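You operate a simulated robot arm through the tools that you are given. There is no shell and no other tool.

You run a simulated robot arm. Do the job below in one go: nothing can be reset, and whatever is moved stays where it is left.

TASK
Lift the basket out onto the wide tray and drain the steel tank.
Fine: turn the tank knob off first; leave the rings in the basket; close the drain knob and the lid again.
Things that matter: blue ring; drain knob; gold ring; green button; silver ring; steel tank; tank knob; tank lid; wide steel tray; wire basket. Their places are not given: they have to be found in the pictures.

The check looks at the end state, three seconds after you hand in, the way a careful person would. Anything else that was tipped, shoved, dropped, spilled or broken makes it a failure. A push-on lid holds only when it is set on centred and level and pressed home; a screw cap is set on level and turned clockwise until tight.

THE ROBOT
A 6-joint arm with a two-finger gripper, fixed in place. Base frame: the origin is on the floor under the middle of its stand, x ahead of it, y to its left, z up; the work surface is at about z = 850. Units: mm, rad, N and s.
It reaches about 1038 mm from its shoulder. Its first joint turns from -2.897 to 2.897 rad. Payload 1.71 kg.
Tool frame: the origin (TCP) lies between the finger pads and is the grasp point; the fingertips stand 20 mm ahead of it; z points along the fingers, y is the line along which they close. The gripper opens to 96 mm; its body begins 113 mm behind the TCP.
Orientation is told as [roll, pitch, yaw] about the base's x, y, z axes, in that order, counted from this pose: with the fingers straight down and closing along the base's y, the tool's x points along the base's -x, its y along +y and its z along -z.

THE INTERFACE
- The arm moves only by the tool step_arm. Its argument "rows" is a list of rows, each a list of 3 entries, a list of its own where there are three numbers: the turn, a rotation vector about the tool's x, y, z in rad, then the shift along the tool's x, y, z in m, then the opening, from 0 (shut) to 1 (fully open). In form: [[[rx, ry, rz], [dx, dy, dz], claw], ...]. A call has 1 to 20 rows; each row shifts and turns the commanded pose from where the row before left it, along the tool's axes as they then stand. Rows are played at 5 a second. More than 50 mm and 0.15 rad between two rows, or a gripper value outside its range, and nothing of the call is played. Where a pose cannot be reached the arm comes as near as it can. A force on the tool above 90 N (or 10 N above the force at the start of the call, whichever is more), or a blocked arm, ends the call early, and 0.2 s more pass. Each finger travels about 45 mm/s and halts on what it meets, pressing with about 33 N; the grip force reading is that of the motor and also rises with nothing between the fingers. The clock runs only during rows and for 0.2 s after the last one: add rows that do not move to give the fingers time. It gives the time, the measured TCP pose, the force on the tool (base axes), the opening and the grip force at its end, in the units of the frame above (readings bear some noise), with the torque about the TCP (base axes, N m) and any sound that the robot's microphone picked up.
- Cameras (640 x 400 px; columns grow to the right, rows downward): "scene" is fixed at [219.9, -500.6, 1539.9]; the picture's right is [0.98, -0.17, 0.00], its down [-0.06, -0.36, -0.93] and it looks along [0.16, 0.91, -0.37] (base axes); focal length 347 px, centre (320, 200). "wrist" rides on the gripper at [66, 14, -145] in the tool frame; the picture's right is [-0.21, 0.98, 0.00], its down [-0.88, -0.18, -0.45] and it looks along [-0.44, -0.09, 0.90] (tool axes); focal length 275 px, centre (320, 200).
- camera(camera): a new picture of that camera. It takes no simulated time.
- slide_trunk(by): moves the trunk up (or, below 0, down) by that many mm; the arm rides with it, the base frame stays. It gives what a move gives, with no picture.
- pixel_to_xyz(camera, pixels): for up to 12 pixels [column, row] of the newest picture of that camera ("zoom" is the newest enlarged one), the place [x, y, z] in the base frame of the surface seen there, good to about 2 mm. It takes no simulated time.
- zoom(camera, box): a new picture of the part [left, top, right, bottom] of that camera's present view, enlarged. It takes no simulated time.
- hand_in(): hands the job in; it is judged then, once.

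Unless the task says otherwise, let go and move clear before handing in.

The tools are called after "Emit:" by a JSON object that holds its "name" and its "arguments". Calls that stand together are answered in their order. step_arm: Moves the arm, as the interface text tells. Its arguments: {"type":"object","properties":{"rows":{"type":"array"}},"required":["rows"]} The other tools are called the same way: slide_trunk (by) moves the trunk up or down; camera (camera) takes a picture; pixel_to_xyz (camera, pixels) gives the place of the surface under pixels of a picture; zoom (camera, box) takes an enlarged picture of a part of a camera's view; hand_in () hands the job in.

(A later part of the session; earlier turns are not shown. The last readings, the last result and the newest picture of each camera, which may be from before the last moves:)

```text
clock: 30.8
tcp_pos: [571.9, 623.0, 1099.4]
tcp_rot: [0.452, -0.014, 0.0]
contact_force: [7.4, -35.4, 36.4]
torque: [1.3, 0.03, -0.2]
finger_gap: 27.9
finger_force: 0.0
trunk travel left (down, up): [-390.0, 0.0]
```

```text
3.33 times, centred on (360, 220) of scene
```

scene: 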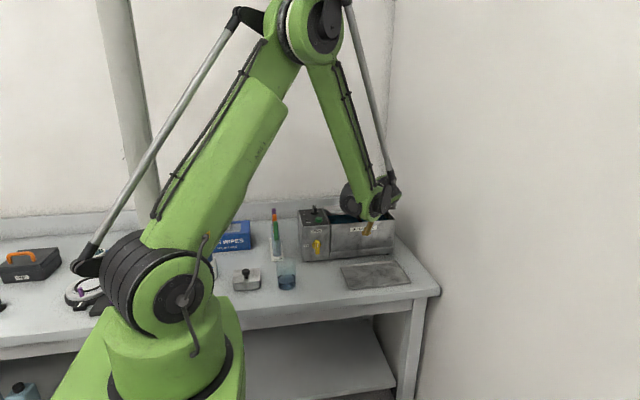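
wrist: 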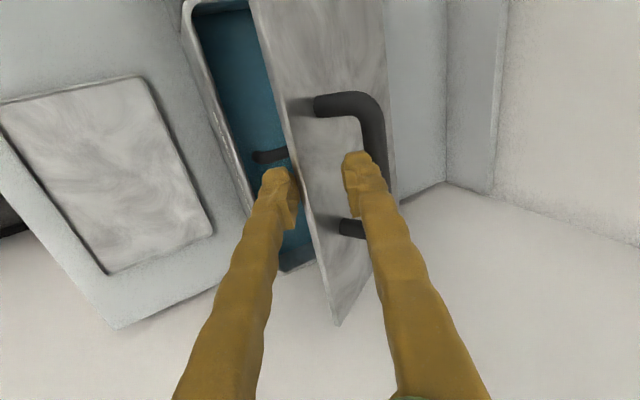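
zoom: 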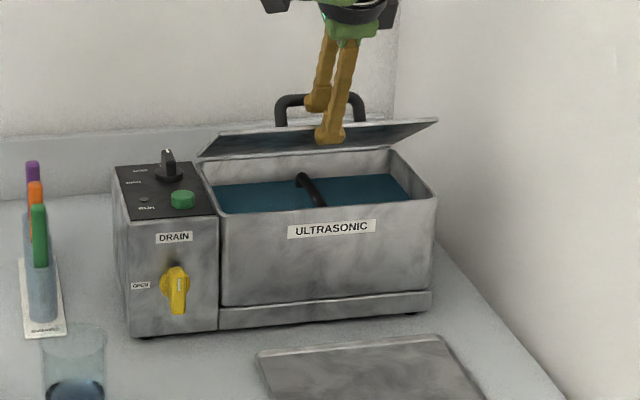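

The gap reads 27.9 mm and there is a contact force of about 50 N pushing the tool up and back, so something is pinched. I'll look closely before moving.

Emit:
{"name": "zoom", "arguments": {"camera": "wrist", "box": [240, 70, 420, 270]}}

Emit:
{"name": "zoom", "arguments": {"camera": "scene", "box": [320, 165, 420, 235]}}

Emit:
{"name": "pixel_to_xyz", "arguments": {"camera": "wrist", "pixels": [[290, 120], [308, 210], [325, 290], [337, 318], [370, 100], [378, 140], [350, 160], [275, 172], [295, 200], [260, 60]]}}

```text
2.00 times, centred on (330, 170) of wrist
```

zoom: 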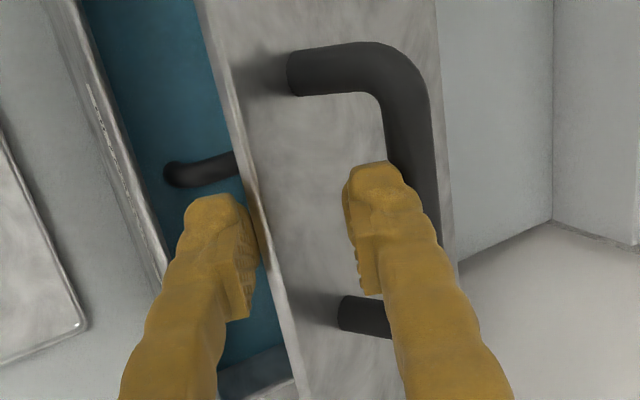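

```text
5.71 times, centred on (370, 200) of scene
```

zoom: 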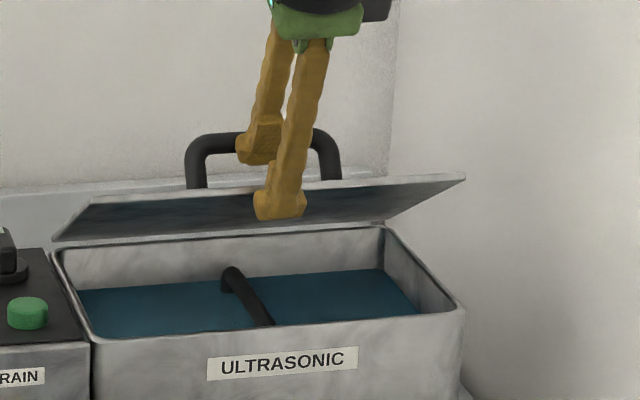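

```text
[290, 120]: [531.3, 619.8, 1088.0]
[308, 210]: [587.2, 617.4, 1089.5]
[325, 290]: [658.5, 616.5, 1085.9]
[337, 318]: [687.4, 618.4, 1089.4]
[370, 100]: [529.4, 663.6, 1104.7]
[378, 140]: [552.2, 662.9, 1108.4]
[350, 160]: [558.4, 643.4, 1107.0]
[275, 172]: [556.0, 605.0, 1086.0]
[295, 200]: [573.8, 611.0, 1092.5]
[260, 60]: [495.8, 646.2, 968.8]
```

B (lower finger) bears on the lid's front edge around zoom (255,230) while the lid edge sits at z≈1088. I'll open the fingers slightly to relieve the pinch and read the force.

Emit:
{"name": "step_arm", "arguments": {"rows": [[[0, 0, 0], [0, 0, 0], 0.42], [[0, 0, 0], [0, 0, 0], 0.45], [[0, 0, 0], [0, 0, 0], 0.45]]}}

Emit:
{"name": "camera", "arguments": {"camera": "wrist"}}

Emit:
{"name": "zoom", "arguments": {"camera": "wrist", "box": [240, 70, 420, 270]}}

```text
clock: 31.6
tcp_pos: [571.1, 628.7, 1096.9]
tcp_rot: [0.45, -0.015, 0.0]
contact_force: [-0.2, -2.4, -0.1]
torque: [-0.01, 0.01, -0.01]
finger_gap: 41.8
finger_force: 0.2
trunk travel left (down, up): [-390.0, 0.0]
```

```text
taken
```

wrist: 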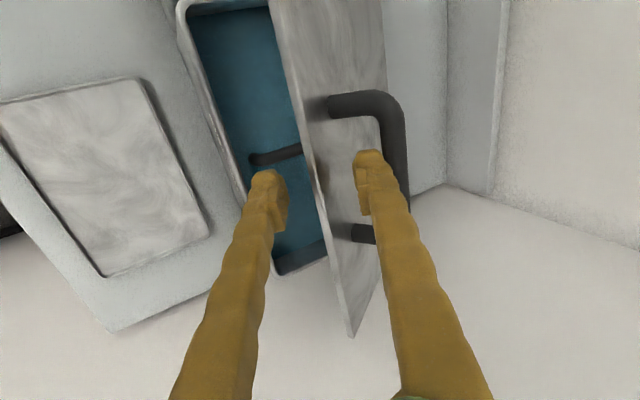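

```text
2.00 times, centred on (330, 170) of wrist
```

zoom: 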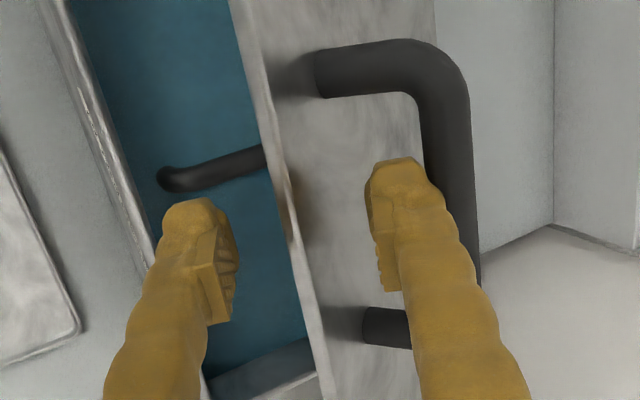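

The force fell to about 2 N with the lid resting on the hooked finger again (gap 41.8). I'll turn the tool about the bar so that the fingers lie nearly parallel to the lid.

Emit:
{"name": "step_arm", "arguments": {"rows": [[[-0.08, 0, 0], [0, -0.0008, 0.0037], 0.45], [[-0.08, 0, 0], [0, -0.0008, 0.0037], 0.45], [[-0.08, 0, 0], [0, -0.0008, 0.0037], 0.45], [[-0.08, 0, 0], [0, -0.0008, 0.0037], 0.45], [[-0.08, 0, 0], [0, -0.0008, 0.0037], 0.45], [[0, 0, 0], [0, 0, 0], 0.45]]}}

Emit:
{"name": "camera", "arguments": {"camera": "wrist"}}

Emit:
{"name": "zoom", "arguments": {"camera": "scene", "box": [320, 155, 440, 235]}}

```text
clock: 33.0
tcp_pos: [571.2, 634.4, 1079.1]
tcp_rot: [0.851, -0.016, 0.0]
contact_force: [1.0, -1.2, -2.2]
torque: [-0.03, 0.04, -0.05]
finger_gap: 42.5
finger_force: 0.0
trunk travel left (down, up): [-390.0, 0.0]
```

```text
taken
```

wrist: 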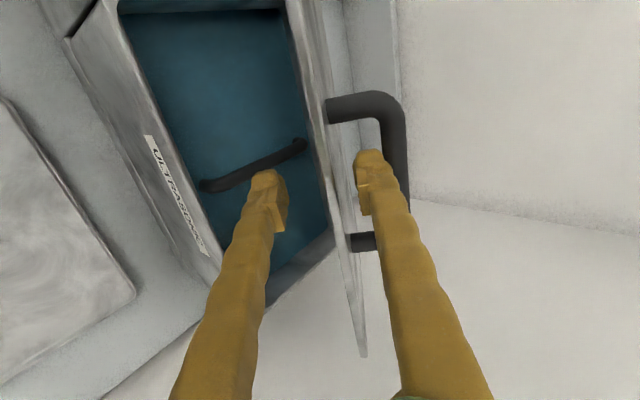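

```text
5.00 times, centred on (380, 195) of scene
```

zoom: 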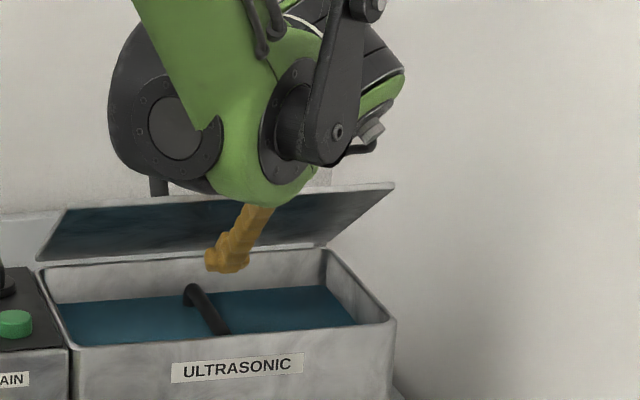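

The fingers now run along the lid with the hooked finger in the arch and the other below (wrist (265,185)). I'll narrow the gap to about 24 mm, keeping the hooked finger in place.

Emit:
{"name": "step_arm", "arguments": {"rows": [[[0, 0, 0], [0, 0.0033, 0], 0.38], [[0, 0, 0], [0, 0.0033, 0], 0.31], [[0, 0, 0], [0, 0.0028, 0], 0.25], [[0, 0, 0], [0, 0, 0], 0.25]]}}

Emit:
{"name": "camera", "arguments": {"camera": "wrist"}}

Emit:
{"name": "zoom", "arguments": {"camera": "wrist", "box": [230, 70, 430, 270]}}

```text
clock: 34.0
tcp_pos: [570.9, 640.0, 1086.8]
tcp_rot: [0.85, -0.014, 0.0]
contact_force: [-0.2, -0.4, -2.0]
torque: [-0.08, 0.01, -0.03]
finger_gap: 22.8
finger_force: 0.1
trunk travel left (down, up): [-390.0, 0.0]
```

```text
taken
```

wrist: 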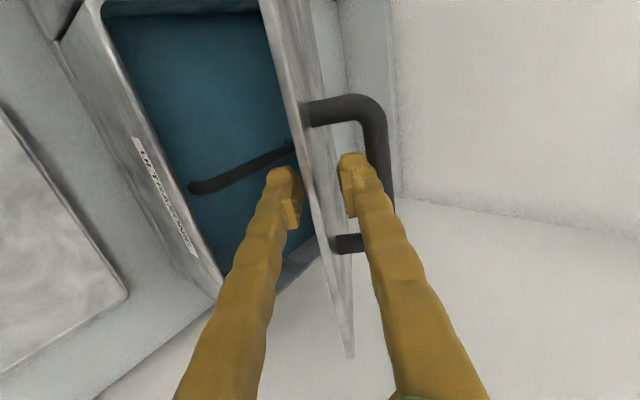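

```text
2.00 times, centred on (330, 170) of wrist
```

zoom: 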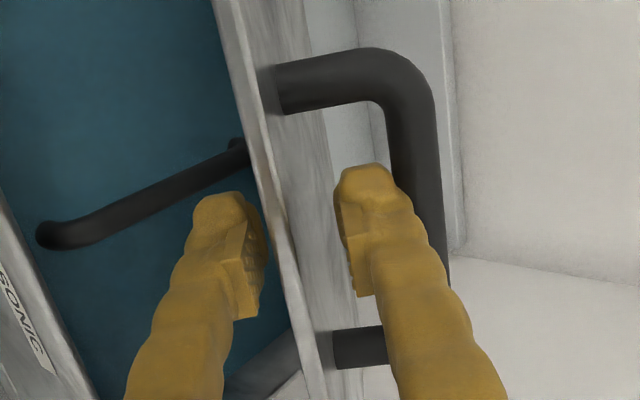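

The lid is caged between the fingers with almost no force. I'll raise it another 0.3 rad along the hinge arc.

Emit:
{"name": "step_arm", "arguments": {"rows": [[[0.05, 0, 0], [0, 0.0067, -0.0003], 0.25], [[0.05, 0, 0], [0, 0.0067, -0.0003], 0.25], [[0.05, 0, 0], [0, 0.0067, -0.0003], 0.25], [[0.05, 0, 0], [0, 0.0067, -0.0003], 0.25], [[0.05, 0, 0], [0, 0.0067, -0.0003], 0.25], [[0.05, 0, 0], [0, 0.0067, -0.0003], 0.25], [[0, 0, 0], [0, 0, 0], 0.25]]}}

Emit:
{"name": "camera", "arguments": {"camera": "wrist"}}

Emit:
{"name": "zoom", "arguments": {"camera": "scene", "box": [290, 140, 430, 270]}}

```text
clock: 35.6
tcp_pos: [570.9, 669.4, 1114.6]
tcp_rot: [0.549, -0.015, -0.001]
contact_force: [0.7, -0.5, -0.3]
torque: [0.01, 0.0, -0.02]
finger_gap: 23.2
finger_force: 0.0
trunk travel left (down, up): [-390.0, 0.0]
```

```text
taken
```

wrist: 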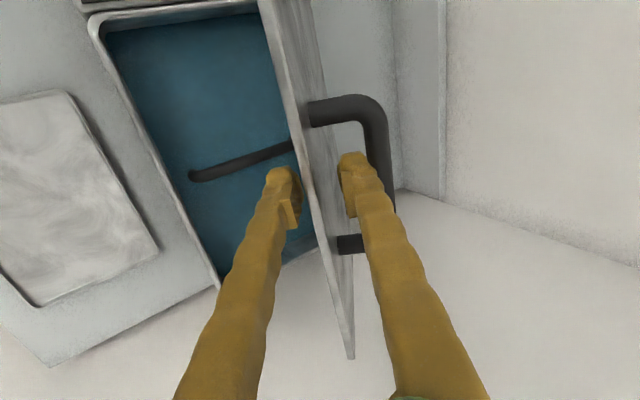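

```text
3.08 times, centred on (360, 205) of scene
```

zoom: 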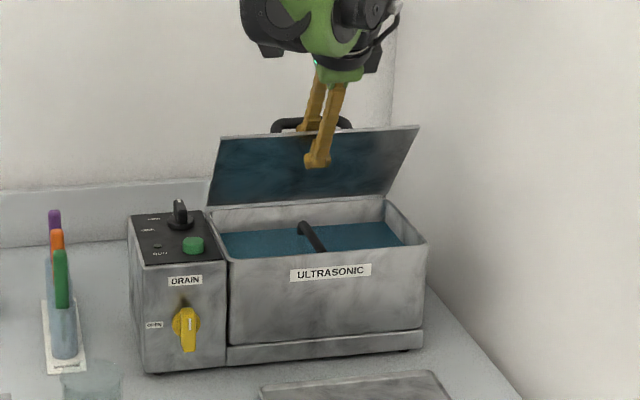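

The lid stands at about 56° now, with the hooked finger in the arch. I'll measure the lid's edge and bar to plan the withdrawal onto the lower finger.

Emit:
{"name": "pixel_to_xyz", "arguments": {"camera": "wrist", "pixels": [[295, 130], [310, 190], [335, 280], [350, 345], [282, 40], [330, 100], [375, 130], [355, 100], [300, 20], [320, 60]]}}

```text
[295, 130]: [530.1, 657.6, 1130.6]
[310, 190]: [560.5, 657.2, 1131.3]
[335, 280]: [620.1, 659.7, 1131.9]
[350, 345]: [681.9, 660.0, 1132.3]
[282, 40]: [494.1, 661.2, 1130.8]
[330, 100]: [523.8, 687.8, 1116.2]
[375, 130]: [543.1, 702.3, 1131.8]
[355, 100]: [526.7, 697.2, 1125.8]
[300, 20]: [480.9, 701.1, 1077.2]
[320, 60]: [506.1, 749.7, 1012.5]
```

The lid edge is at (658.5,1131) with the lid near 54°, and the lower finger has about 10 mm to go below it. I'll narrow to about 14 mm, then draw back 18 mm so the lid rests on the lower finger.

Emit:
{"name": "step_arm", "arguments": {"rows": [[[0, 0, 0], [0, 0.0023, 0], 0.2], [[0, 0, 0], [0, 0.0023, 0], 0.15], [[0, 0, 0], [0, 0, 0], 0.15], [[0, 0, 0], [0, 0, -0.006], 0.15], [[0, 0, 0], [0, 0, -0.006], 0.15], [[0, 0, 0], [0, 0, -0.006], 0.15], [[0, 0, 0], [0, 0, 0], 0.15]]}}

Emit:
{"name": "camera", "arguments": {"camera": "wrist"}}

Emit:
{"name": "zoom", "arguments": {"camera": "wrist", "box": [230, 70, 430, 270]}}

```text
clock: 37.2
tcp_pos: [571.4, 663.7, 1132.3]
tcp_rot: [0.549, -0.014, 0.0]
contact_force: [-0.1, -1.0, -1.1]
torque: [-0.01, 0.02, 0.0]
finger_gap: 14.8
finger_force: 0.4
trunk travel left (down, up): [-390.0, 0.0]
```

```text
taken
```

wrist: 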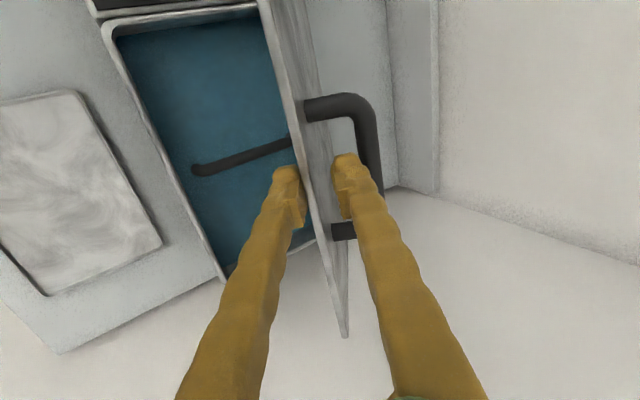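

```text
2.00 times, centred on (330, 170) of wrist
```

zoom: 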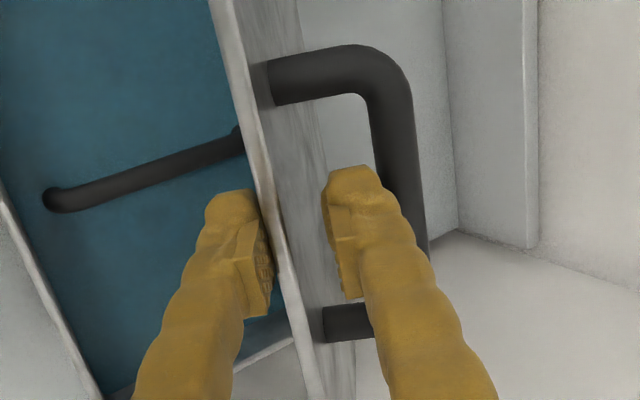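

I'll measure where the lid edge and bar now are relative to the finger tips.

Emit:
{"name": "pixel_to_xyz", "arguments": {"camera": "wrist", "pixels": [[290, 110], [305, 170], [325, 260], [345, 330], [370, 130], [360, 110], [300, 20], [345, 165], [285, 175]]}}

```text
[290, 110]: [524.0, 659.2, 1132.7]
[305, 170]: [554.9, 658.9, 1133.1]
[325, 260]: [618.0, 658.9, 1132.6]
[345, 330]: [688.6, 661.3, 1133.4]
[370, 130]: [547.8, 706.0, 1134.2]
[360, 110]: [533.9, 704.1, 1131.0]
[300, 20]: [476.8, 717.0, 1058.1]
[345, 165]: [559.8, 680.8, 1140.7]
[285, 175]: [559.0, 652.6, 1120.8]
```

The lid edge now rests on the lower finger (edge (659,1133), tips about 22 mm in), and the upper finger is clear of the bar. I'll draw back 5 mm more and open the gap to 45 mm, keeping the lower finger in place under the lid.

Emit:
{"name": "step_arm", "arguments": {"rows": [[[0, 0, 0], [0, 0, -0.005], 0.15], [[0, 0, 0], [0, 0.0038, 0], 0.23], [[0, 0, 0], [0, 0.0038, 0], 0.31], [[0, 0, 0], [0, 0.0038, 0], 0.39], [[0, 0, 0], [0, 0.0038, 0], 0.47], [[0, 0, 0], [0, 0, 0], 0.47]]}}

Emit:
{"name": "camera", "arguments": {"camera": "wrist"}}

Emit:
{"name": "zoom", "arguments": {"camera": "scene", "box": [290, 130, 430, 250]}}

```text
clock: 38.6
tcp_pos: [570.1, 674.0, 1144.6]
tcp_rot: [0.549, -0.015, -0.003]
contact_force: [0.4, 0.2, -0.5]
torque: [-0.02, 0.0, -0.01]
finger_gap: 45.9
finger_force: 0.3
trunk travel left (down, up): [-390.0, 0.0]
```

```text
taken
```

wrist: 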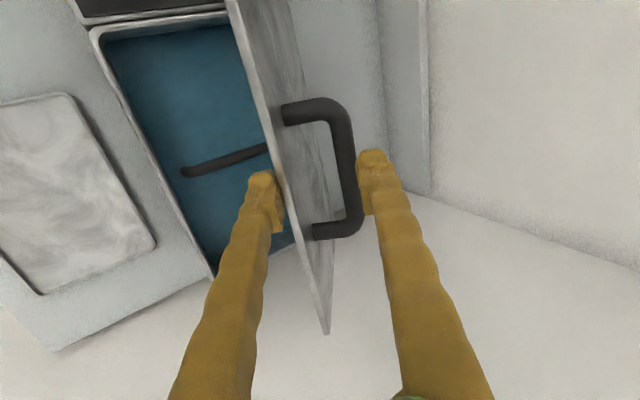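

```text
3.33 times, centred on (360, 190) of scene
```

zoom: 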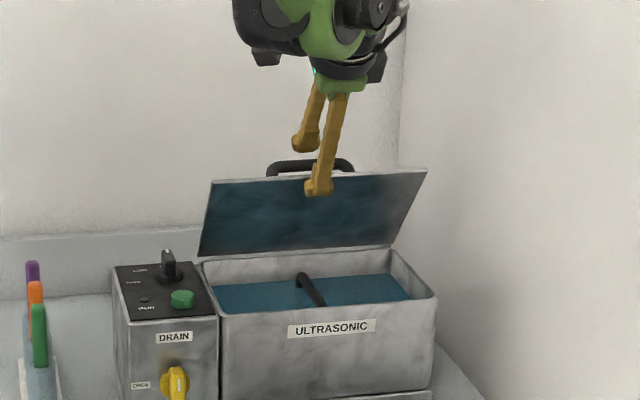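

The lid now leans on the lower finger (wrist (262,190)) and the upper finger is beyond the bar. I'll swing the fingers flatter while raising the lid towards about 75°.

Emit:
{"name": "step_arm", "arguments": {"rows": [[[-0.118, 0, 0], [0, 0.0024, -0.0012], 0.47], [[-0.118, 0, 0], [0, 0.0011, -0.002], 0.47], [[-0.131, 0, 0], [0, 0.003, -0.0014], 0.47], [[-0.131, 0, 0], [0, 0.0028, -0.0004], 0.47], [[0, 0, 0], [0, 0, 0], 0.47]]}}

Emit:
{"name": "camera", "arguments": {"camera": "wrist"}}

Emit:
{"name": "zoom", "arguments": {"camera": "scene", "box": [290, 130, 430, 250]}}

```text
clock: 39.8
tcp_pos: [570.7, 677.2, 1152.7]
tcp_rot: [1.048, -0.013, 0.001]
contact_force: [0.4, -0.1, -0.8]
torque: [0.0, -0.02, 0.01]
finger_gap: 45.5
finger_force: 0.4
trunk travel left (down, up): [-390.0, 0.0]
```

```text
taken
```

wrist: 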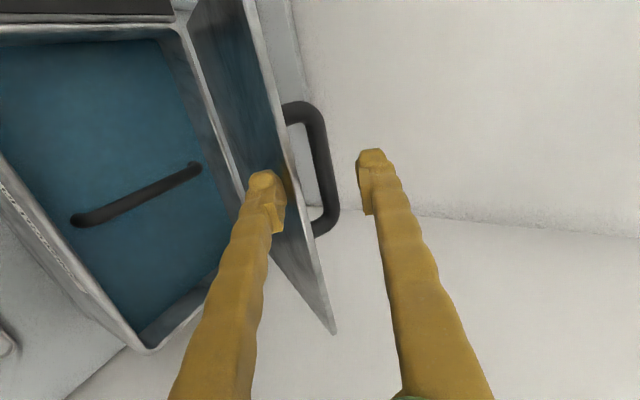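

```text
3.33 times, centred on (360, 190) of scene
```

zoom: 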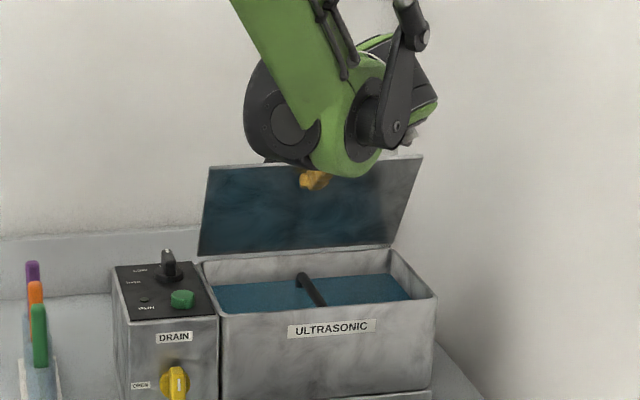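

The finger holds the lid from below at about 63°, with next to no force. I'll push on along the arc through vertical.

Emit:
{"name": "step_arm", "arguments": {"rows": [[[-0.131, 0, 0], [0, 0.0069, 0.0041], 0.47], [[-0.131, 0, 0], [0, 0.0052, 0.0062], 0.47], [[-0.0873, 0, 0], [0, 0.0041, 0.0085], 0.47], [[-0.0873, 0, 0], [0, 0.0022, 0.0095], 0.47], [[0, 0, 0], [0, 0, 0], 0.47]]}}

Emit:
{"name": "camera", "arguments": {"camera": "wrist"}}

Emit:
{"name": "zoom", "arguments": {"camera": "scene", "box": [290, 130, 430, 250]}}

```text
clock: 41.0
tcp_pos: [569.3, 710.6, 1162.9]
tcp_rot: [1.485, -0.014, -0.001]
contact_force: [0.7, 0.3, 0.1]
torque: [0.02, 0.0, 0.03]
finger_gap: 45.0
finger_force: 0.1
trunk travel left (down, up): [-390.0, 0.0]
```

```text
taken
```

wrist: 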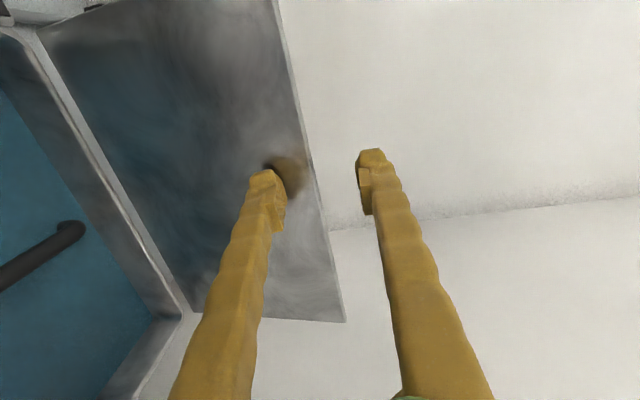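

```text
3.33 times, centred on (360, 190) of scene
```

zoom: 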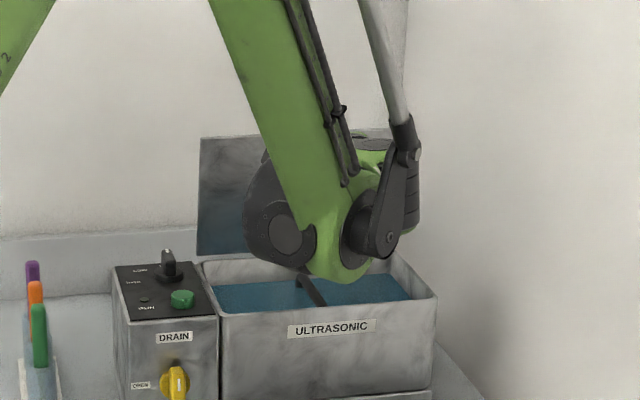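

The lid is at about 85° (finger tip at wrist (285,175) on the inner face). I'll push on past vertical in 10 mm steps.

Emit:
{"name": "step_arm", "arguments": {"rows": [[[-0.0436, 0, 0], [0, 0.0011, 0.0107], 0.47], [[-0.0436, 0, 0], [0, -0.0005, 0.0109], 0.47], [[0, 0, 0], [0, -0.001, 0.008], 0.47], [[0, 0, 0], [0, 0, 0], 0.47]]}}

Emit:
{"name": "camera", "arguments": {"camera": "wrist"}}

Emit:
{"name": "pixel_to_xyz", "arguments": {"camera": "wrist", "pixels": [[280, 60], [300, 120], [315, 200], [335, 300], [150, 60], [200, 100], [150, 150]]}}

```text
clock: 42.0
tcp_pos: [570.0, 739.5, 1160.2]
tcp_rot: [1.571, -0.014, -0.003]
contact_force: [0.3, -0.3, 0.4]
torque: [-0.01, 0.0, 0.01]
finger_gap: 45.3
finger_force: 0.1
trunk travel left (down, up): [-390.0, 0.0]
```

```text
taken
```

wrist: 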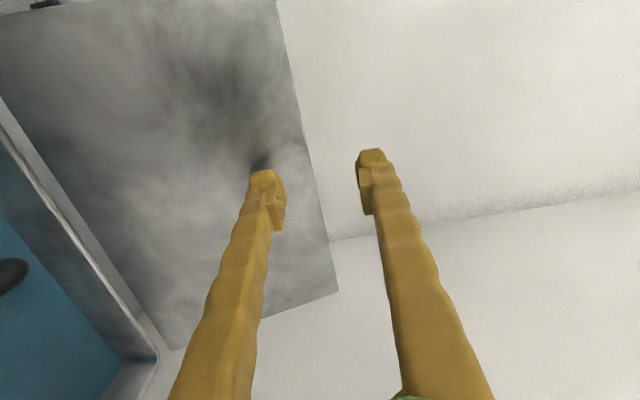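

```text
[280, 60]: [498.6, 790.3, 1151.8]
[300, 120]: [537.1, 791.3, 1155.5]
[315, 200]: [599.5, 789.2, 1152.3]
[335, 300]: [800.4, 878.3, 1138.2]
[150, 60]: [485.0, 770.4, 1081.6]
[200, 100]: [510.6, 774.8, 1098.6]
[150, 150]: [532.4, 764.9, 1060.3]
```

The lid has settled open at its stop (edge at (790,1152), about 106°), with no force on the tool. I'll draw back out and re-orient the tool to look down into the tank with the fingers closing along x.

Emit:
{"name": "step_arm", "arguments": {"rows": [[[0, 0, 0], [0, 0, -0.04], 0.6], [[0, 0, 0], [0, 0.005, -0.04], 0.6], [[0, 0, 0], [0, 0.01, -0.04], 0.6], [[0, 0, 0], [0, 0.01, -0.04], 0.6], [[0, 0, 0.131], [0, 0, 0], 0.6], [[0, 0, 0.131], [0, 0, 0], 0.6], [[0, 0, 0.131], [0, 0, 0], 0.6], [[0, 0, 0.131], [0, 0, 0], 0.6], [[0, 0, 0.131], [0, 0, 0], 0.6], [[0, 0, 0.131], [0, 0, 0], 0.6], [[0, 0, 0.131], [0, 0, 0], 0.6], [[0, 0, 0.131], [0, 0, 0], 0.6], [[0, 0, 0.131], [0, 0, 0], 0.6], [[0, 0, 0.131], [0, 0, 0], 0.6], [[0, 0, 0.131], [0, 0, 0], 0.6], [[0, 0, 0.13], [0, 0, 0], 0.6], [[0, 0, 0], [0, 0, 0], 0.6]]}}

Emit:
{"name": "camera", "arguments": {"camera": "wrist"}}

Emit:
{"name": "camera", "arguments": {"camera": "scene"}}

```text
clock: 45.6
tcp_pos: [570.9, 581.9, 1186.3]
tcp_rot: [1.624, 1.561, 0.054]
contact_force: [0.7, 0.4, -0.2]
torque: [-0.01, 0.01, -0.05]
finger_gap: 57.4
finger_force: 0.0
trunk travel left (down, up): [-390.0, 0.0]
```

```text
taken
```

wrist: 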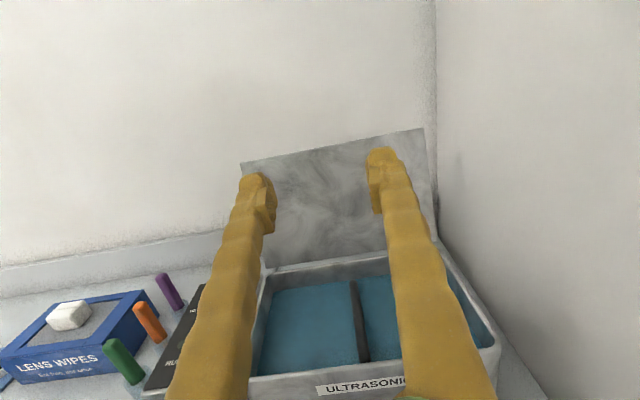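

```text
taken
```

scene: 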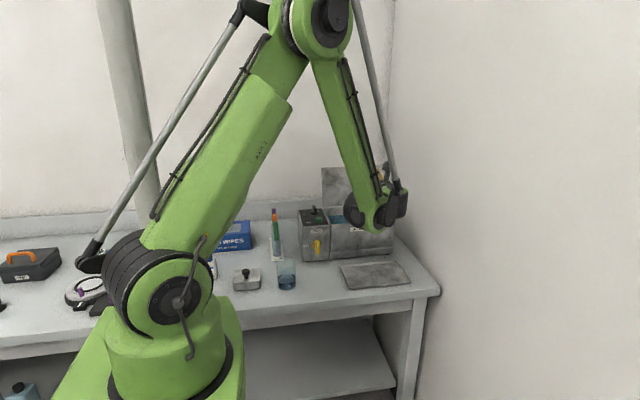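

The tool is horizontal with the camera above it and the open tank in view (strap at wrist (360,320)). I'll tilt the fingers downward to look into the tank.

Emit:
{"name": "step_arm", "arguments": {"rows": [[[0, -0.131, 0], [0, 0, 0], 0.6], [[0, -0.131, 0], [0, 0, 0], 0.6], [[0, -0.131, 0], [0, 0, 0], 0.6], [[0, -0.131, 0], [0, 0, 0], 0.6], [[0, -0.131, 0], [0, 0, 0], 0.6], [[0, -0.131, 0], [0, 0, 0], 0.6], [[0, -0.131, 0], [0, 0, 0], 0.6], [[0, -0.131, 0], [0, 0, 0], 0.6], [[0, 0, 0], [0, 0, 0], 0.6]]}}

Emit:
{"name": "camera", "arguments": {"camera": "wrist"}}

```text
clock: 47.6
tcp_pos: [569.5, 581.8, 1185.3]
tcp_rot: [0.014, 0.522, -1.563]
contact_force: [-0.7, 0.2, -1.3]
torque: [0.0, -0.01, -0.02]
finger_gap: 57.6
finger_force: 0.1
trunk travel left (down, up): [-390.0, 0.0]
```

```text
taken
```

wrist: 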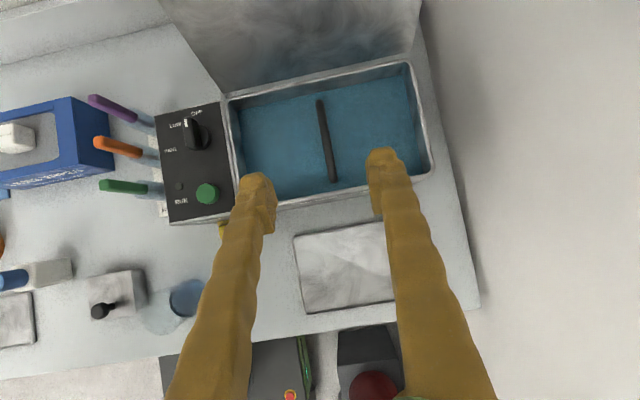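

I now see the tank from above: the handle bar runs from wrist (320,100) to (333,182). I'll enlarge and measure the handle and the liquid.

Emit:
{"name": "zoom", "arguments": {"camera": "wrist", "box": [220, 50, 440, 220]}}

Emit:
{"name": "pixel_to_xyz", "arguments": {"camera": "wrist", "pixels": [[321, 104], [325, 125], [328, 150], [332, 178], [280, 140], [370, 120], [234, 100], [408, 64], [428, 165], [238, 195], [250, 115], [400, 90]]}}

```text
2.35 times, centred on (330, 135) of wrist
```

zoom: 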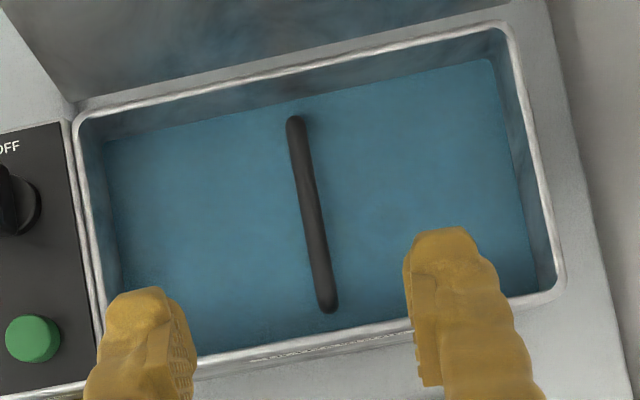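

```text
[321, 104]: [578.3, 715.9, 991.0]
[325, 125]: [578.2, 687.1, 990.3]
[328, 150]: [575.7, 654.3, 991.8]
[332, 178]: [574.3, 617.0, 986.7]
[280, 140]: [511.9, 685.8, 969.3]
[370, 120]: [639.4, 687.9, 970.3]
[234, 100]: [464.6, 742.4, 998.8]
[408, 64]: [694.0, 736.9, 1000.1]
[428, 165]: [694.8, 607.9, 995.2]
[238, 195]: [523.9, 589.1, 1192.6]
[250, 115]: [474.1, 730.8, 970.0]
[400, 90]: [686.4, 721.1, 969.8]
```

The handle bar lies at x≈577, y 614–718, top z≈991; the liquid is at z≈970 and the rim at about z 1000. I'll approach the handle's middle with the fingers tilted 30° and keep this tilt while carrying.

Emit:
{"name": "step_arm", "arguments": {"rows": [[[0, 0, 0], [-0.00605, 0.0019, 0.0376], 0.5], [[0, 0, 0], [-0.00605, 0.0019, 0.0376], 0.45], [[0, 0, 0], [-0.00605, 0.0019, 0.0376], 0.45], [[0, 0, 0], [-0.00605, 0.0019, 0.0376], 0.45], [[0, 0, 0], [0, 0, 0], 0.45], [[0, 0, 0], [0, 0, 0], 0.45]]}}

Emit:
{"name": "camera", "arguments": {"camera": "wrist"}}

Emit:
{"name": "zoom", "arguments": {"camera": "scene", "box": [290, 150, 430, 280]}}

```text
clock: 49.0
tcp_pos: [580.0, 635.5, 1044.0]
tcp_rot: [0.014, 0.523, -1.564]
contact_force: [1.1, -1.2, 0.5]
torque: [0.05, 0.0, -0.04]
finger_gap: 43.3
finger_force: 0.0
trunk travel left (down, up): [-390.0, 0.0]
```

```text
taken
```

wrist: 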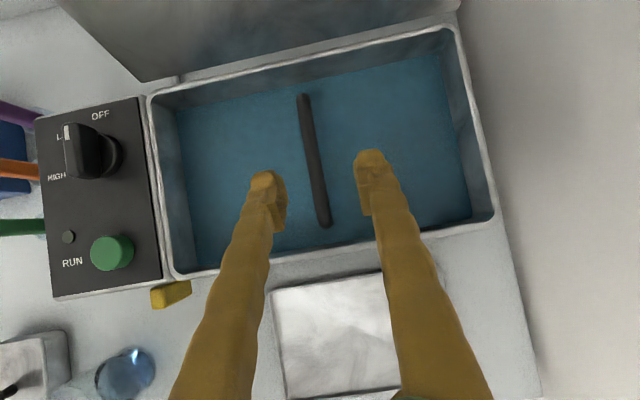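

```text
3.08 times, centred on (360, 215) of scene
```

zoom: 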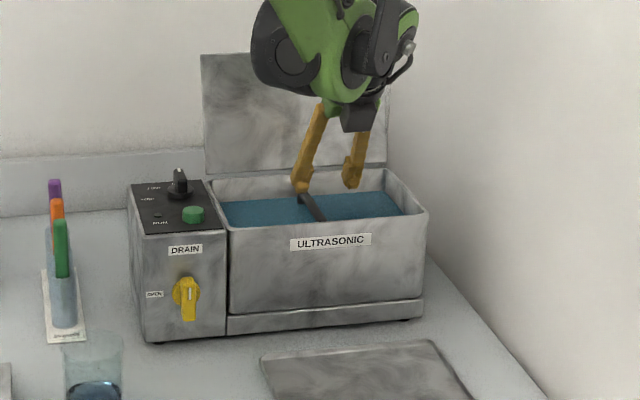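

The handle bar is between the fingers in the picture ((313,160)). Before gripping, I'll recheck the tank knob, whose mark at wrist (67,133) looks odd from this side, and the handle's place.

Emit:
{"name": "zoom", "arguments": {"camera": "wrist", "box": [30, 90, 170, 290]}}

Emit:
{"name": "pixel_to_xyz", "arguments": {"camera": "wrist", "pixels": [[304, 100], [307, 130], [312, 155], [317, 185], [322, 215], [230, 130], [430, 100], [300, 290], [385, 280], [290, 385], [375, 385]]}}

```text
2.00 times, centred on (100, 190) of wrist
```

zoom: 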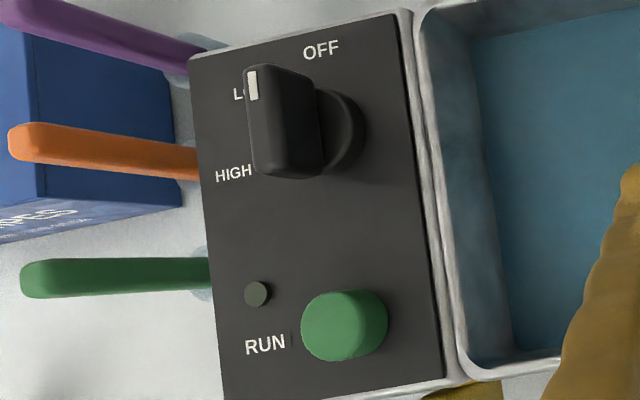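

```text
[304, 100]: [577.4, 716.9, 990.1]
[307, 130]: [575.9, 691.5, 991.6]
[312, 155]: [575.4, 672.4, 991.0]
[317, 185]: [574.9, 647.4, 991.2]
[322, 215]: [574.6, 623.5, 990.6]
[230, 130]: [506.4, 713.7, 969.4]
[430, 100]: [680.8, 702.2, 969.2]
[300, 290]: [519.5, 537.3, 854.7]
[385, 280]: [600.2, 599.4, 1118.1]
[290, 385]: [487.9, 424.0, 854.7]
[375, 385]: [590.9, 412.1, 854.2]
```

The knob is fine: its wing points along +y at OFF. The bar centre is near (576,668,986); I'll descend onto it and close.

Emit:
{"name": "step_arm", "arguments": {"rows": [[[0, 0, 0], [0.0005, -0.0018, 0.021], 0.45], [[0, 0, 0], [0.0005, -0.0017, 0.021], 0.45], [[0, 0, 0], [0.0005, 0, 0.02], 0.45], [[0, 0, 0], [0, 0, 0], 0.45], [[0, 0, 0], [0, 0, 0], 0.45]]}}

Emit:
{"name": "camera", "arguments": {"camera": "wrist"}}

```text
clock: 50.2
tcp_pos: [576.8, 666.1, 989.7]
tcp_rot: [0.015, 0.523, -1.563]
contact_force: [-0.3, 0.0, 0.5]
torque: [0.01, 0.0, -0.01]
finger_gap: 43.1
finger_force: 0.0
trunk travel left (down, up): [-390.0, 0.0]
```

```text
taken
```

wrist: 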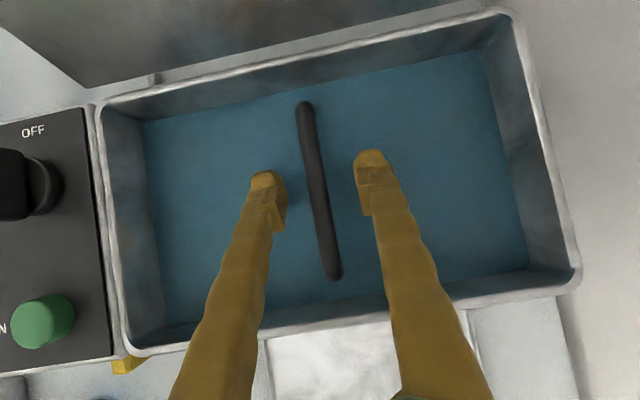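

The bar passes between the finger pads at wrist (318,190). I'll close on it.

Emit:
{"name": "step_arm", "arguments": {"rows": [[[0, 0, 0], [0, 0, 0], 0.3], [[0, 0, 0], [0, 0, 0], 0.2], [[0, 0, 0], [0, 0, 0], 0.1], [[0, 0, 0], [0, 0, 0], 0.0], [[0, 0, 0], [0, 0, 0], 0.0], [[0, 0, 0], [0, 0, 0], 0.0]]}}

Emit:
{"name": "camera", "arguments": {"camera": "wrist"}}

```text
clock: 51.6
tcp_pos: [576.6, 666.9, 990.2]
tcp_rot: [0.014, 0.523, -1.564]
contact_force: [-0.9, 0.6, 0.3]
torque: [-0.01, 0.0, -0.02]
finger_gap: 10.2
finger_force: 32.9
trunk travel left (down, up): [-390.0, 0.0]
```

```text
taken
```

wrist: 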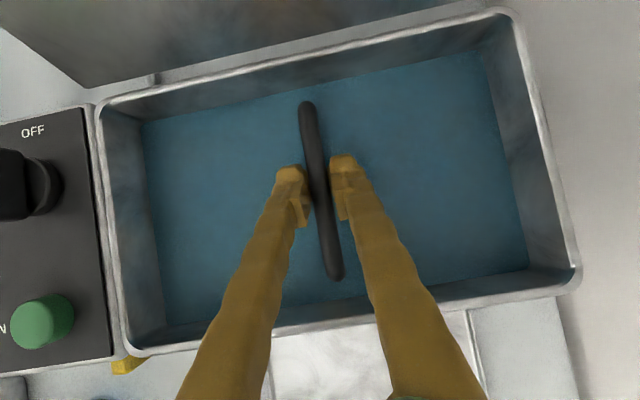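

The bar is held (gap 10.2 mm, 33 N). I'll lift 30 mm straight up slowly and check.

Emit:
{"name": "step_arm", "arguments": {"rows": [[[0, 0, 0], [0.0025, 0, -0.00433], 0.0], [[0, 0, 0], [0.0025, 0, -0.00433], 0.0], [[0, 0, 0], [0.005, 0, -0.00866], 0.0], [[0, 0, 0], [0.005, 0, -0.00866], 0.0], [[0, 0, 0], [0, 0, 0], 0.0]]}}

Emit:
{"name": "camera", "arguments": {"camera": "wrist"}}

Emit:
{"name": "zoom", "arguments": {"camera": "scene", "box": [290, 150, 430, 280]}}

```text
clock: 52.8
tcp_pos: [575.6, 668.3, 1019.3]
tcp_rot: [0.015, 0.524, -1.564]
contact_force: [-0.7, -1.1, -3.1]
torque: [0.0, -0.01, -0.02]
finger_gap: 10.4
finger_force: 33.4
trunk travel left (down, up): [-390.0, 0.0]
```

```text
taken
```

wrist: 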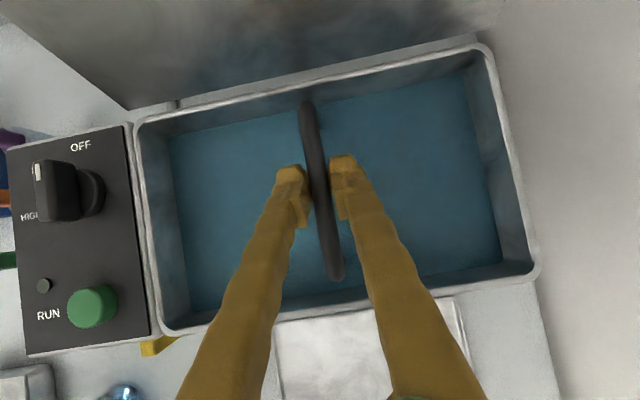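

```text
3.08 times, centred on (360, 215) of scene
```

zoom: 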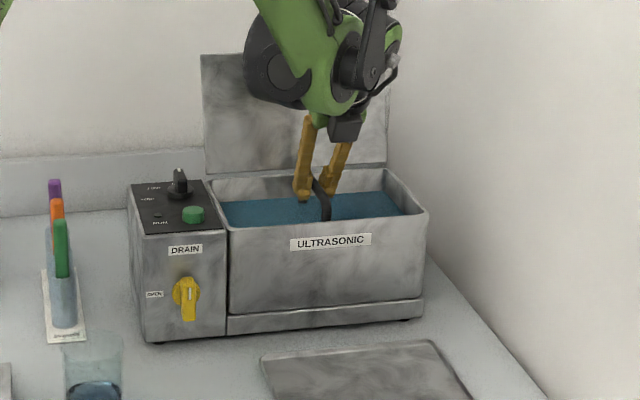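

The basket rises freely (about 3 N). I'll lift 50 mm more and look.

Emit:
{"name": "step_arm", "arguments": {"rows": [[[0, 0, 0], [0.005, 0, -0.00866], 0.0], [[0, 0, 0], [0.005, 0, -0.00866], 0.0], [[0, 0, 0], [0.005, 0, -0.00866], 0.0], [[0, 0, 0], [0.005, 0, -0.00866], 0.0], [[0, 0, 0], [0.005, 0, -0.00866], 0.0], [[0, 0, 0], [0, 0, 0], 0.0]]}}

Emit:
{"name": "camera", "arguments": {"camera": "wrist"}}

Emit:
{"name": "zoom", "arguments": {"camera": "scene", "box": [290, 150, 430, 280]}}

```text
clock: 54.2
tcp_pos: [575.2, 666.8, 1070.5]
tcp_rot: [0.015, 0.522, -1.563]
contact_force: [0.4, 0.4, -2.6]
torque: [-0.02, -0.03, 0.01]
finger_gap: 10.5
finger_force: 33.1
trunk travel left (down, up): [-390.0, 0.0]
```

```text
taken
```

wrist: 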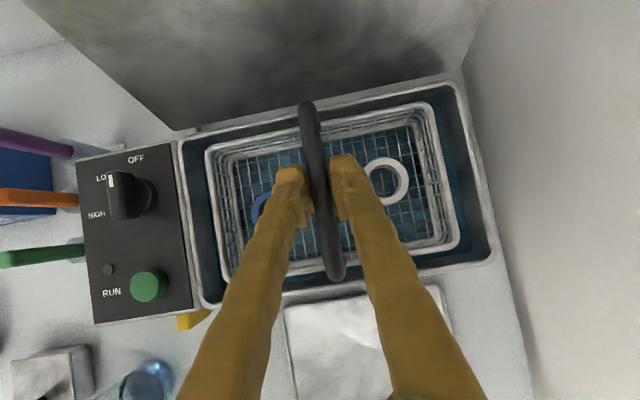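

```text
3.08 times, centred on (360, 215) of scene
```

zoom: 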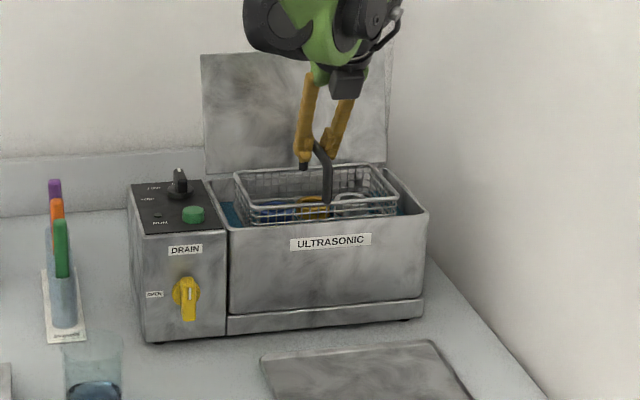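

The basket and the rings (blue at wrist (260,205), silver at (388,178), gold seen in the scene) have come up. I'll measure its rim and floor.

Emit:
{"name": "zoom", "arguments": {"camera": "wrist", "box": [180, 70, 500, 300]}}

Emit:
{"name": "pixel_to_xyz", "arguments": {"camera": "wrist", "pixels": [[208, 152], [427, 104], [457, 245], [228, 276], [388, 195], [388, 158], [245, 175], [430, 180], [370, 130], [306, 106], [338, 272], [400, 230]]}}

```text
1.74 times, centred on (340, 185) of wrist
```

zoom: 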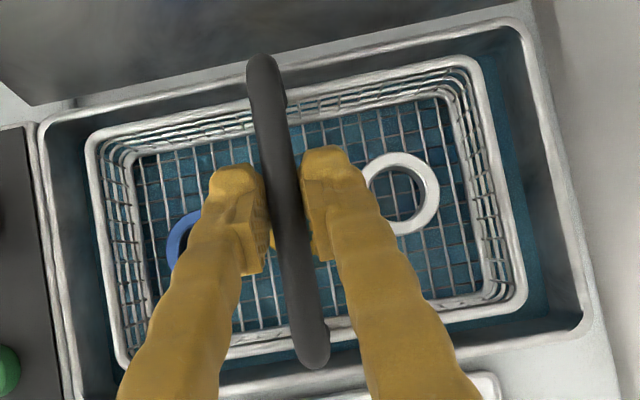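

```text
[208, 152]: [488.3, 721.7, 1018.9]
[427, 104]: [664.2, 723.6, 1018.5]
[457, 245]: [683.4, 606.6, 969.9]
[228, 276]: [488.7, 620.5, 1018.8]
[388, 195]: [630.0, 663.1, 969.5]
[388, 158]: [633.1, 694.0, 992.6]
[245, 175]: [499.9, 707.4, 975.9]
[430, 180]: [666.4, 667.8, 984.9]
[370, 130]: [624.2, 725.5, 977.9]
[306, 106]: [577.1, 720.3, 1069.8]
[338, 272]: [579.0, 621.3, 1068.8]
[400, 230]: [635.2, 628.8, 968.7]
```

The basket is about 178 × 105 mm, its rim 51 mm below the TCP and its floor near 92–95 mm below. I'll lift 60 mm more to clear the tank rim.

Emit:
{"name": "step_arm", "arguments": {"rows": [[[0, 0, 0], [0.005, 0, -0.00866], 0.0], [[0, 0, 0], [0.005, 0, -0.00866], 0.0], [[0, 0, 0], [0.005, 0, -0.00866], 0.0], [[0, 0, 0], [0.005, 0, -0.00866], 0.0], [[0, 0, 0], [0.005, 0, -0.00866], 0.0], [[0, 0, 0], [0.005, 0, -0.00866], 0.0], [[0, 0, 0], [0, 0, 0], 0.0], [[0, 0, 0], [0, 0, 0], 0.0], [[0, 0, 0], [0, 0, 0], 0.0], [[0, 0, 0], [0, 0, 0], 0.0], [[0, 0, 0], [0, 0, 0], 0.0]]}}

Emit:
{"name": "camera", "arguments": {"camera": "wrist"}}

Emit:
{"name": "zoom", "arguments": {"camera": "scene", "box": [290, 130, 430, 300]}}

```text
clock: 56.6
tcp_pos: [573.2, 669.0, 1130.1]
tcp_rot: [0.013, 0.524, -1.564]
contact_force: [-0.1, 0.0, -2.4]
torque: [0.02, 0.01, 0.01]
finger_gap: 10.5
finger_force: 32.8
trunk travel left (down, up): [-390.0, 0.0]
```

```text
taken
```

wrist: 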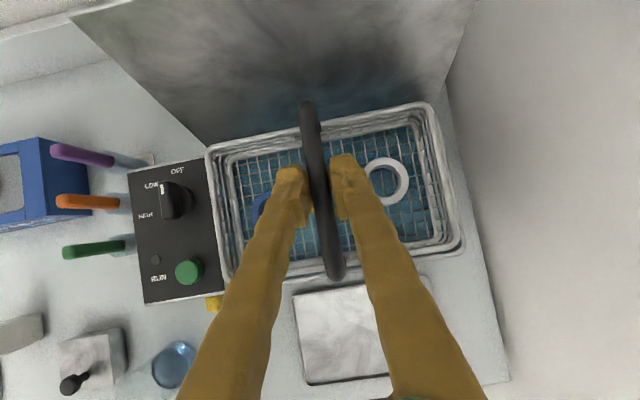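

```text
2.35 times, centred on (360, 215) of scene
```

zoom: 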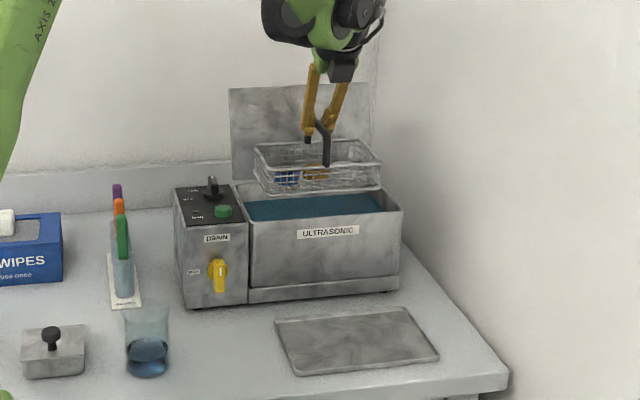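

The basket hangs above the tank. I'll measure its lower front edge and the tray's corners in the scene zoom to plan the carry.

Emit:
{"name": "zoom", "arguments": {"camera": "scene", "box": [330, 180, 400, 225]}}

Emit:
{"name": "pixel_to_xyz", "arguments": {"camera": "zoom", "pixels": [[112, 290], [150, 287], [300, 278], [400, 270], [440, 265], [60, 160], [440, 150], [130, 265], [200, 270]]}}

Emit:
{"name": "zoom", "arguments": {"camera": "scene", "box": [330, 250, 420, 300]}}

Emit:
{"name": "pixel_to_xyz", "arguments": {"camera": "zoom", "pixels": [[75, 118], [470, 92], [575, 228], [148, 272], [300, 180], [110, 200], [300, 120], [520, 170], [350, 250]]}}

```text
8.89 times, centred on (365, 202) of scene
```

zoom: 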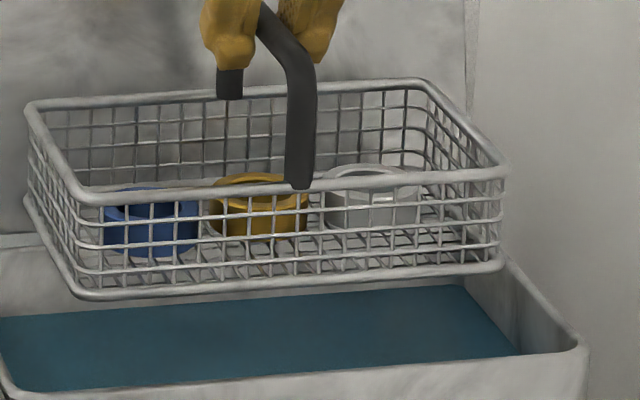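

```text
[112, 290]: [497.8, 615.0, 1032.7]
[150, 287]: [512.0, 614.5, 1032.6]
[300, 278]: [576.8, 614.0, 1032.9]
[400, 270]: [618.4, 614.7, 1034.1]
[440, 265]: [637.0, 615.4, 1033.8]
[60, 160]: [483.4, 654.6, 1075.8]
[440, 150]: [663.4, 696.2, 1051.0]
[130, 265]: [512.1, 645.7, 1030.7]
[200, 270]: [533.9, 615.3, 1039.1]
```

```text
7.11 times, centred on (375, 275) of scene
```

zoom: 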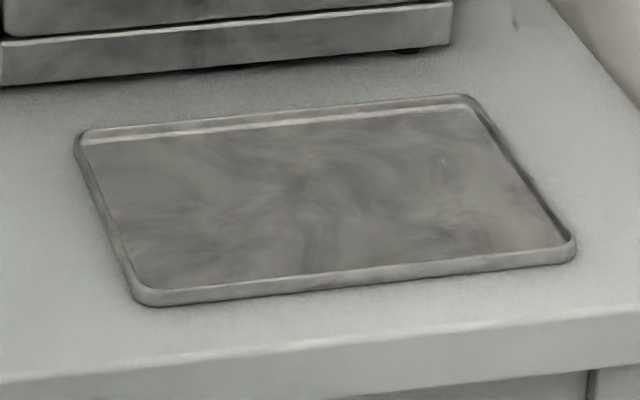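

```text
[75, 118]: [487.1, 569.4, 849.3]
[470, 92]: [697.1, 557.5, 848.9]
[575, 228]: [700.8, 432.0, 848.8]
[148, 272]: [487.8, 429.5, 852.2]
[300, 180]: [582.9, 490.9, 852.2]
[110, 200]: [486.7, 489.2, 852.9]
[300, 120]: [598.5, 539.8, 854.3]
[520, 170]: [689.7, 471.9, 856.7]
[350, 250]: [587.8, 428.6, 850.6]
```

The basket's underside is about 99 mm below the TCP and it hangs level, with the blue, gold and silver rings inside. I'll measure the tray's rim precisely.

Emit:
{"name": "pixel_to_xyz", "arguments": {"camera": "zoom", "pixels": [[82, 133], [280, 115], [460, 98], [575, 243], [360, 276], [160, 298], [104, 210], [525, 170], [125, 215], [505, 165], [280, 124], [360, 268]]}}

```text
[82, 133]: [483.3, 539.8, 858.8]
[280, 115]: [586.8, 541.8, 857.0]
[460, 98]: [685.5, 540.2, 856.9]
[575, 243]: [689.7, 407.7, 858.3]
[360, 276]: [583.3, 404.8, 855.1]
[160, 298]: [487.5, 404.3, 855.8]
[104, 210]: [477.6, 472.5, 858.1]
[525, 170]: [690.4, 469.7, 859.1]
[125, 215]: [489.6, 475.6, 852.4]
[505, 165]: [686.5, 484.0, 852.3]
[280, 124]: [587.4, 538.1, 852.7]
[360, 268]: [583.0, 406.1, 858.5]
```

The tray rim spans x 478–692, y 405–543 (floor z 852.3). I'll carry the basket level at this height to above the tray, aiming for TCP (583.5, 473).

Emit:
{"name": "step_arm", "arguments": {"rows": [[[0, 0, 0], [-0.0085, 0.0005, -0.0049], 0.0], [[0, 0, 0], [-0.017, 0.001, -0.0098], 0.0], [[0, 0, 0], [-0.017, 0.0011, -0.0098], 0.0], [[0, 0, 0], [-0.017, 0.0011, -0.0098], 0.0], [[0, 0, 0], [-0.017, 0.0011, -0.0098], 0.0], [[0, 0, 0], [-0.017, 0.0011, -0.0098], 0.0], [[0, 0, 0], [-0.017, 0.0011, -0.0098], 0.0], [[0, 0, 0], [-0.017, 0.0011, -0.0098], 0.0], [[0, 0, 0], [-0.017, 0.0011, -0.0098], 0.0], [[0, 0, 0], [-0.017, 0.001, -0.0098], 0.0], [[0, 0, 0], [-0.0085, 0.0005, -0.0049], 0.0], [[0, 0, 0], [0, 0, 0], 0.0], [[0, 0, 0], [0, 0, 0], 0.0]]}}

Emit:
{"name": "camera", "arguments": {"camera": "wrist"}}

Emit:
{"name": "zoom", "arguments": {"camera": "scene", "box": [290, 150, 450, 310]}}

```text
clock: 59.4
tcp_pos: [584.9, 469.8, 1132.0]
tcp_rot: [0.015, 0.523, -1.564]
contact_force: [-0.3, -1.3, -2.8]
torque: [-0.03, 0.02, 0.01]
finger_gap: 10.5
finger_force: 33.3
trunk travel left (down, up): [-390.0, 0.0]
```

```text
taken
```

wrist: 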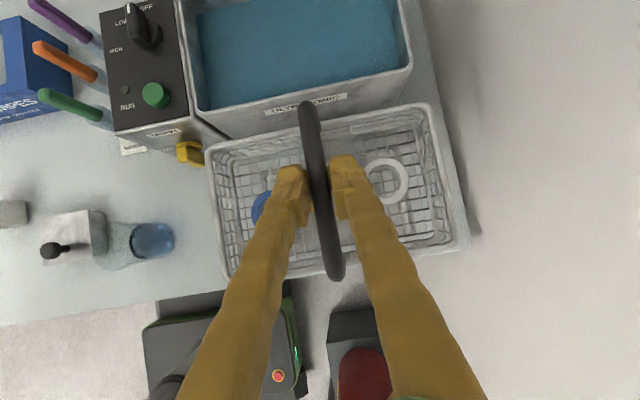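

```text
2.50 times, centred on (370, 230) of scene
```

zoom: 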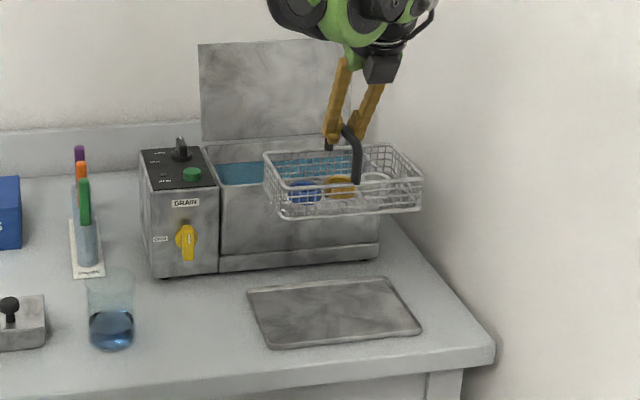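

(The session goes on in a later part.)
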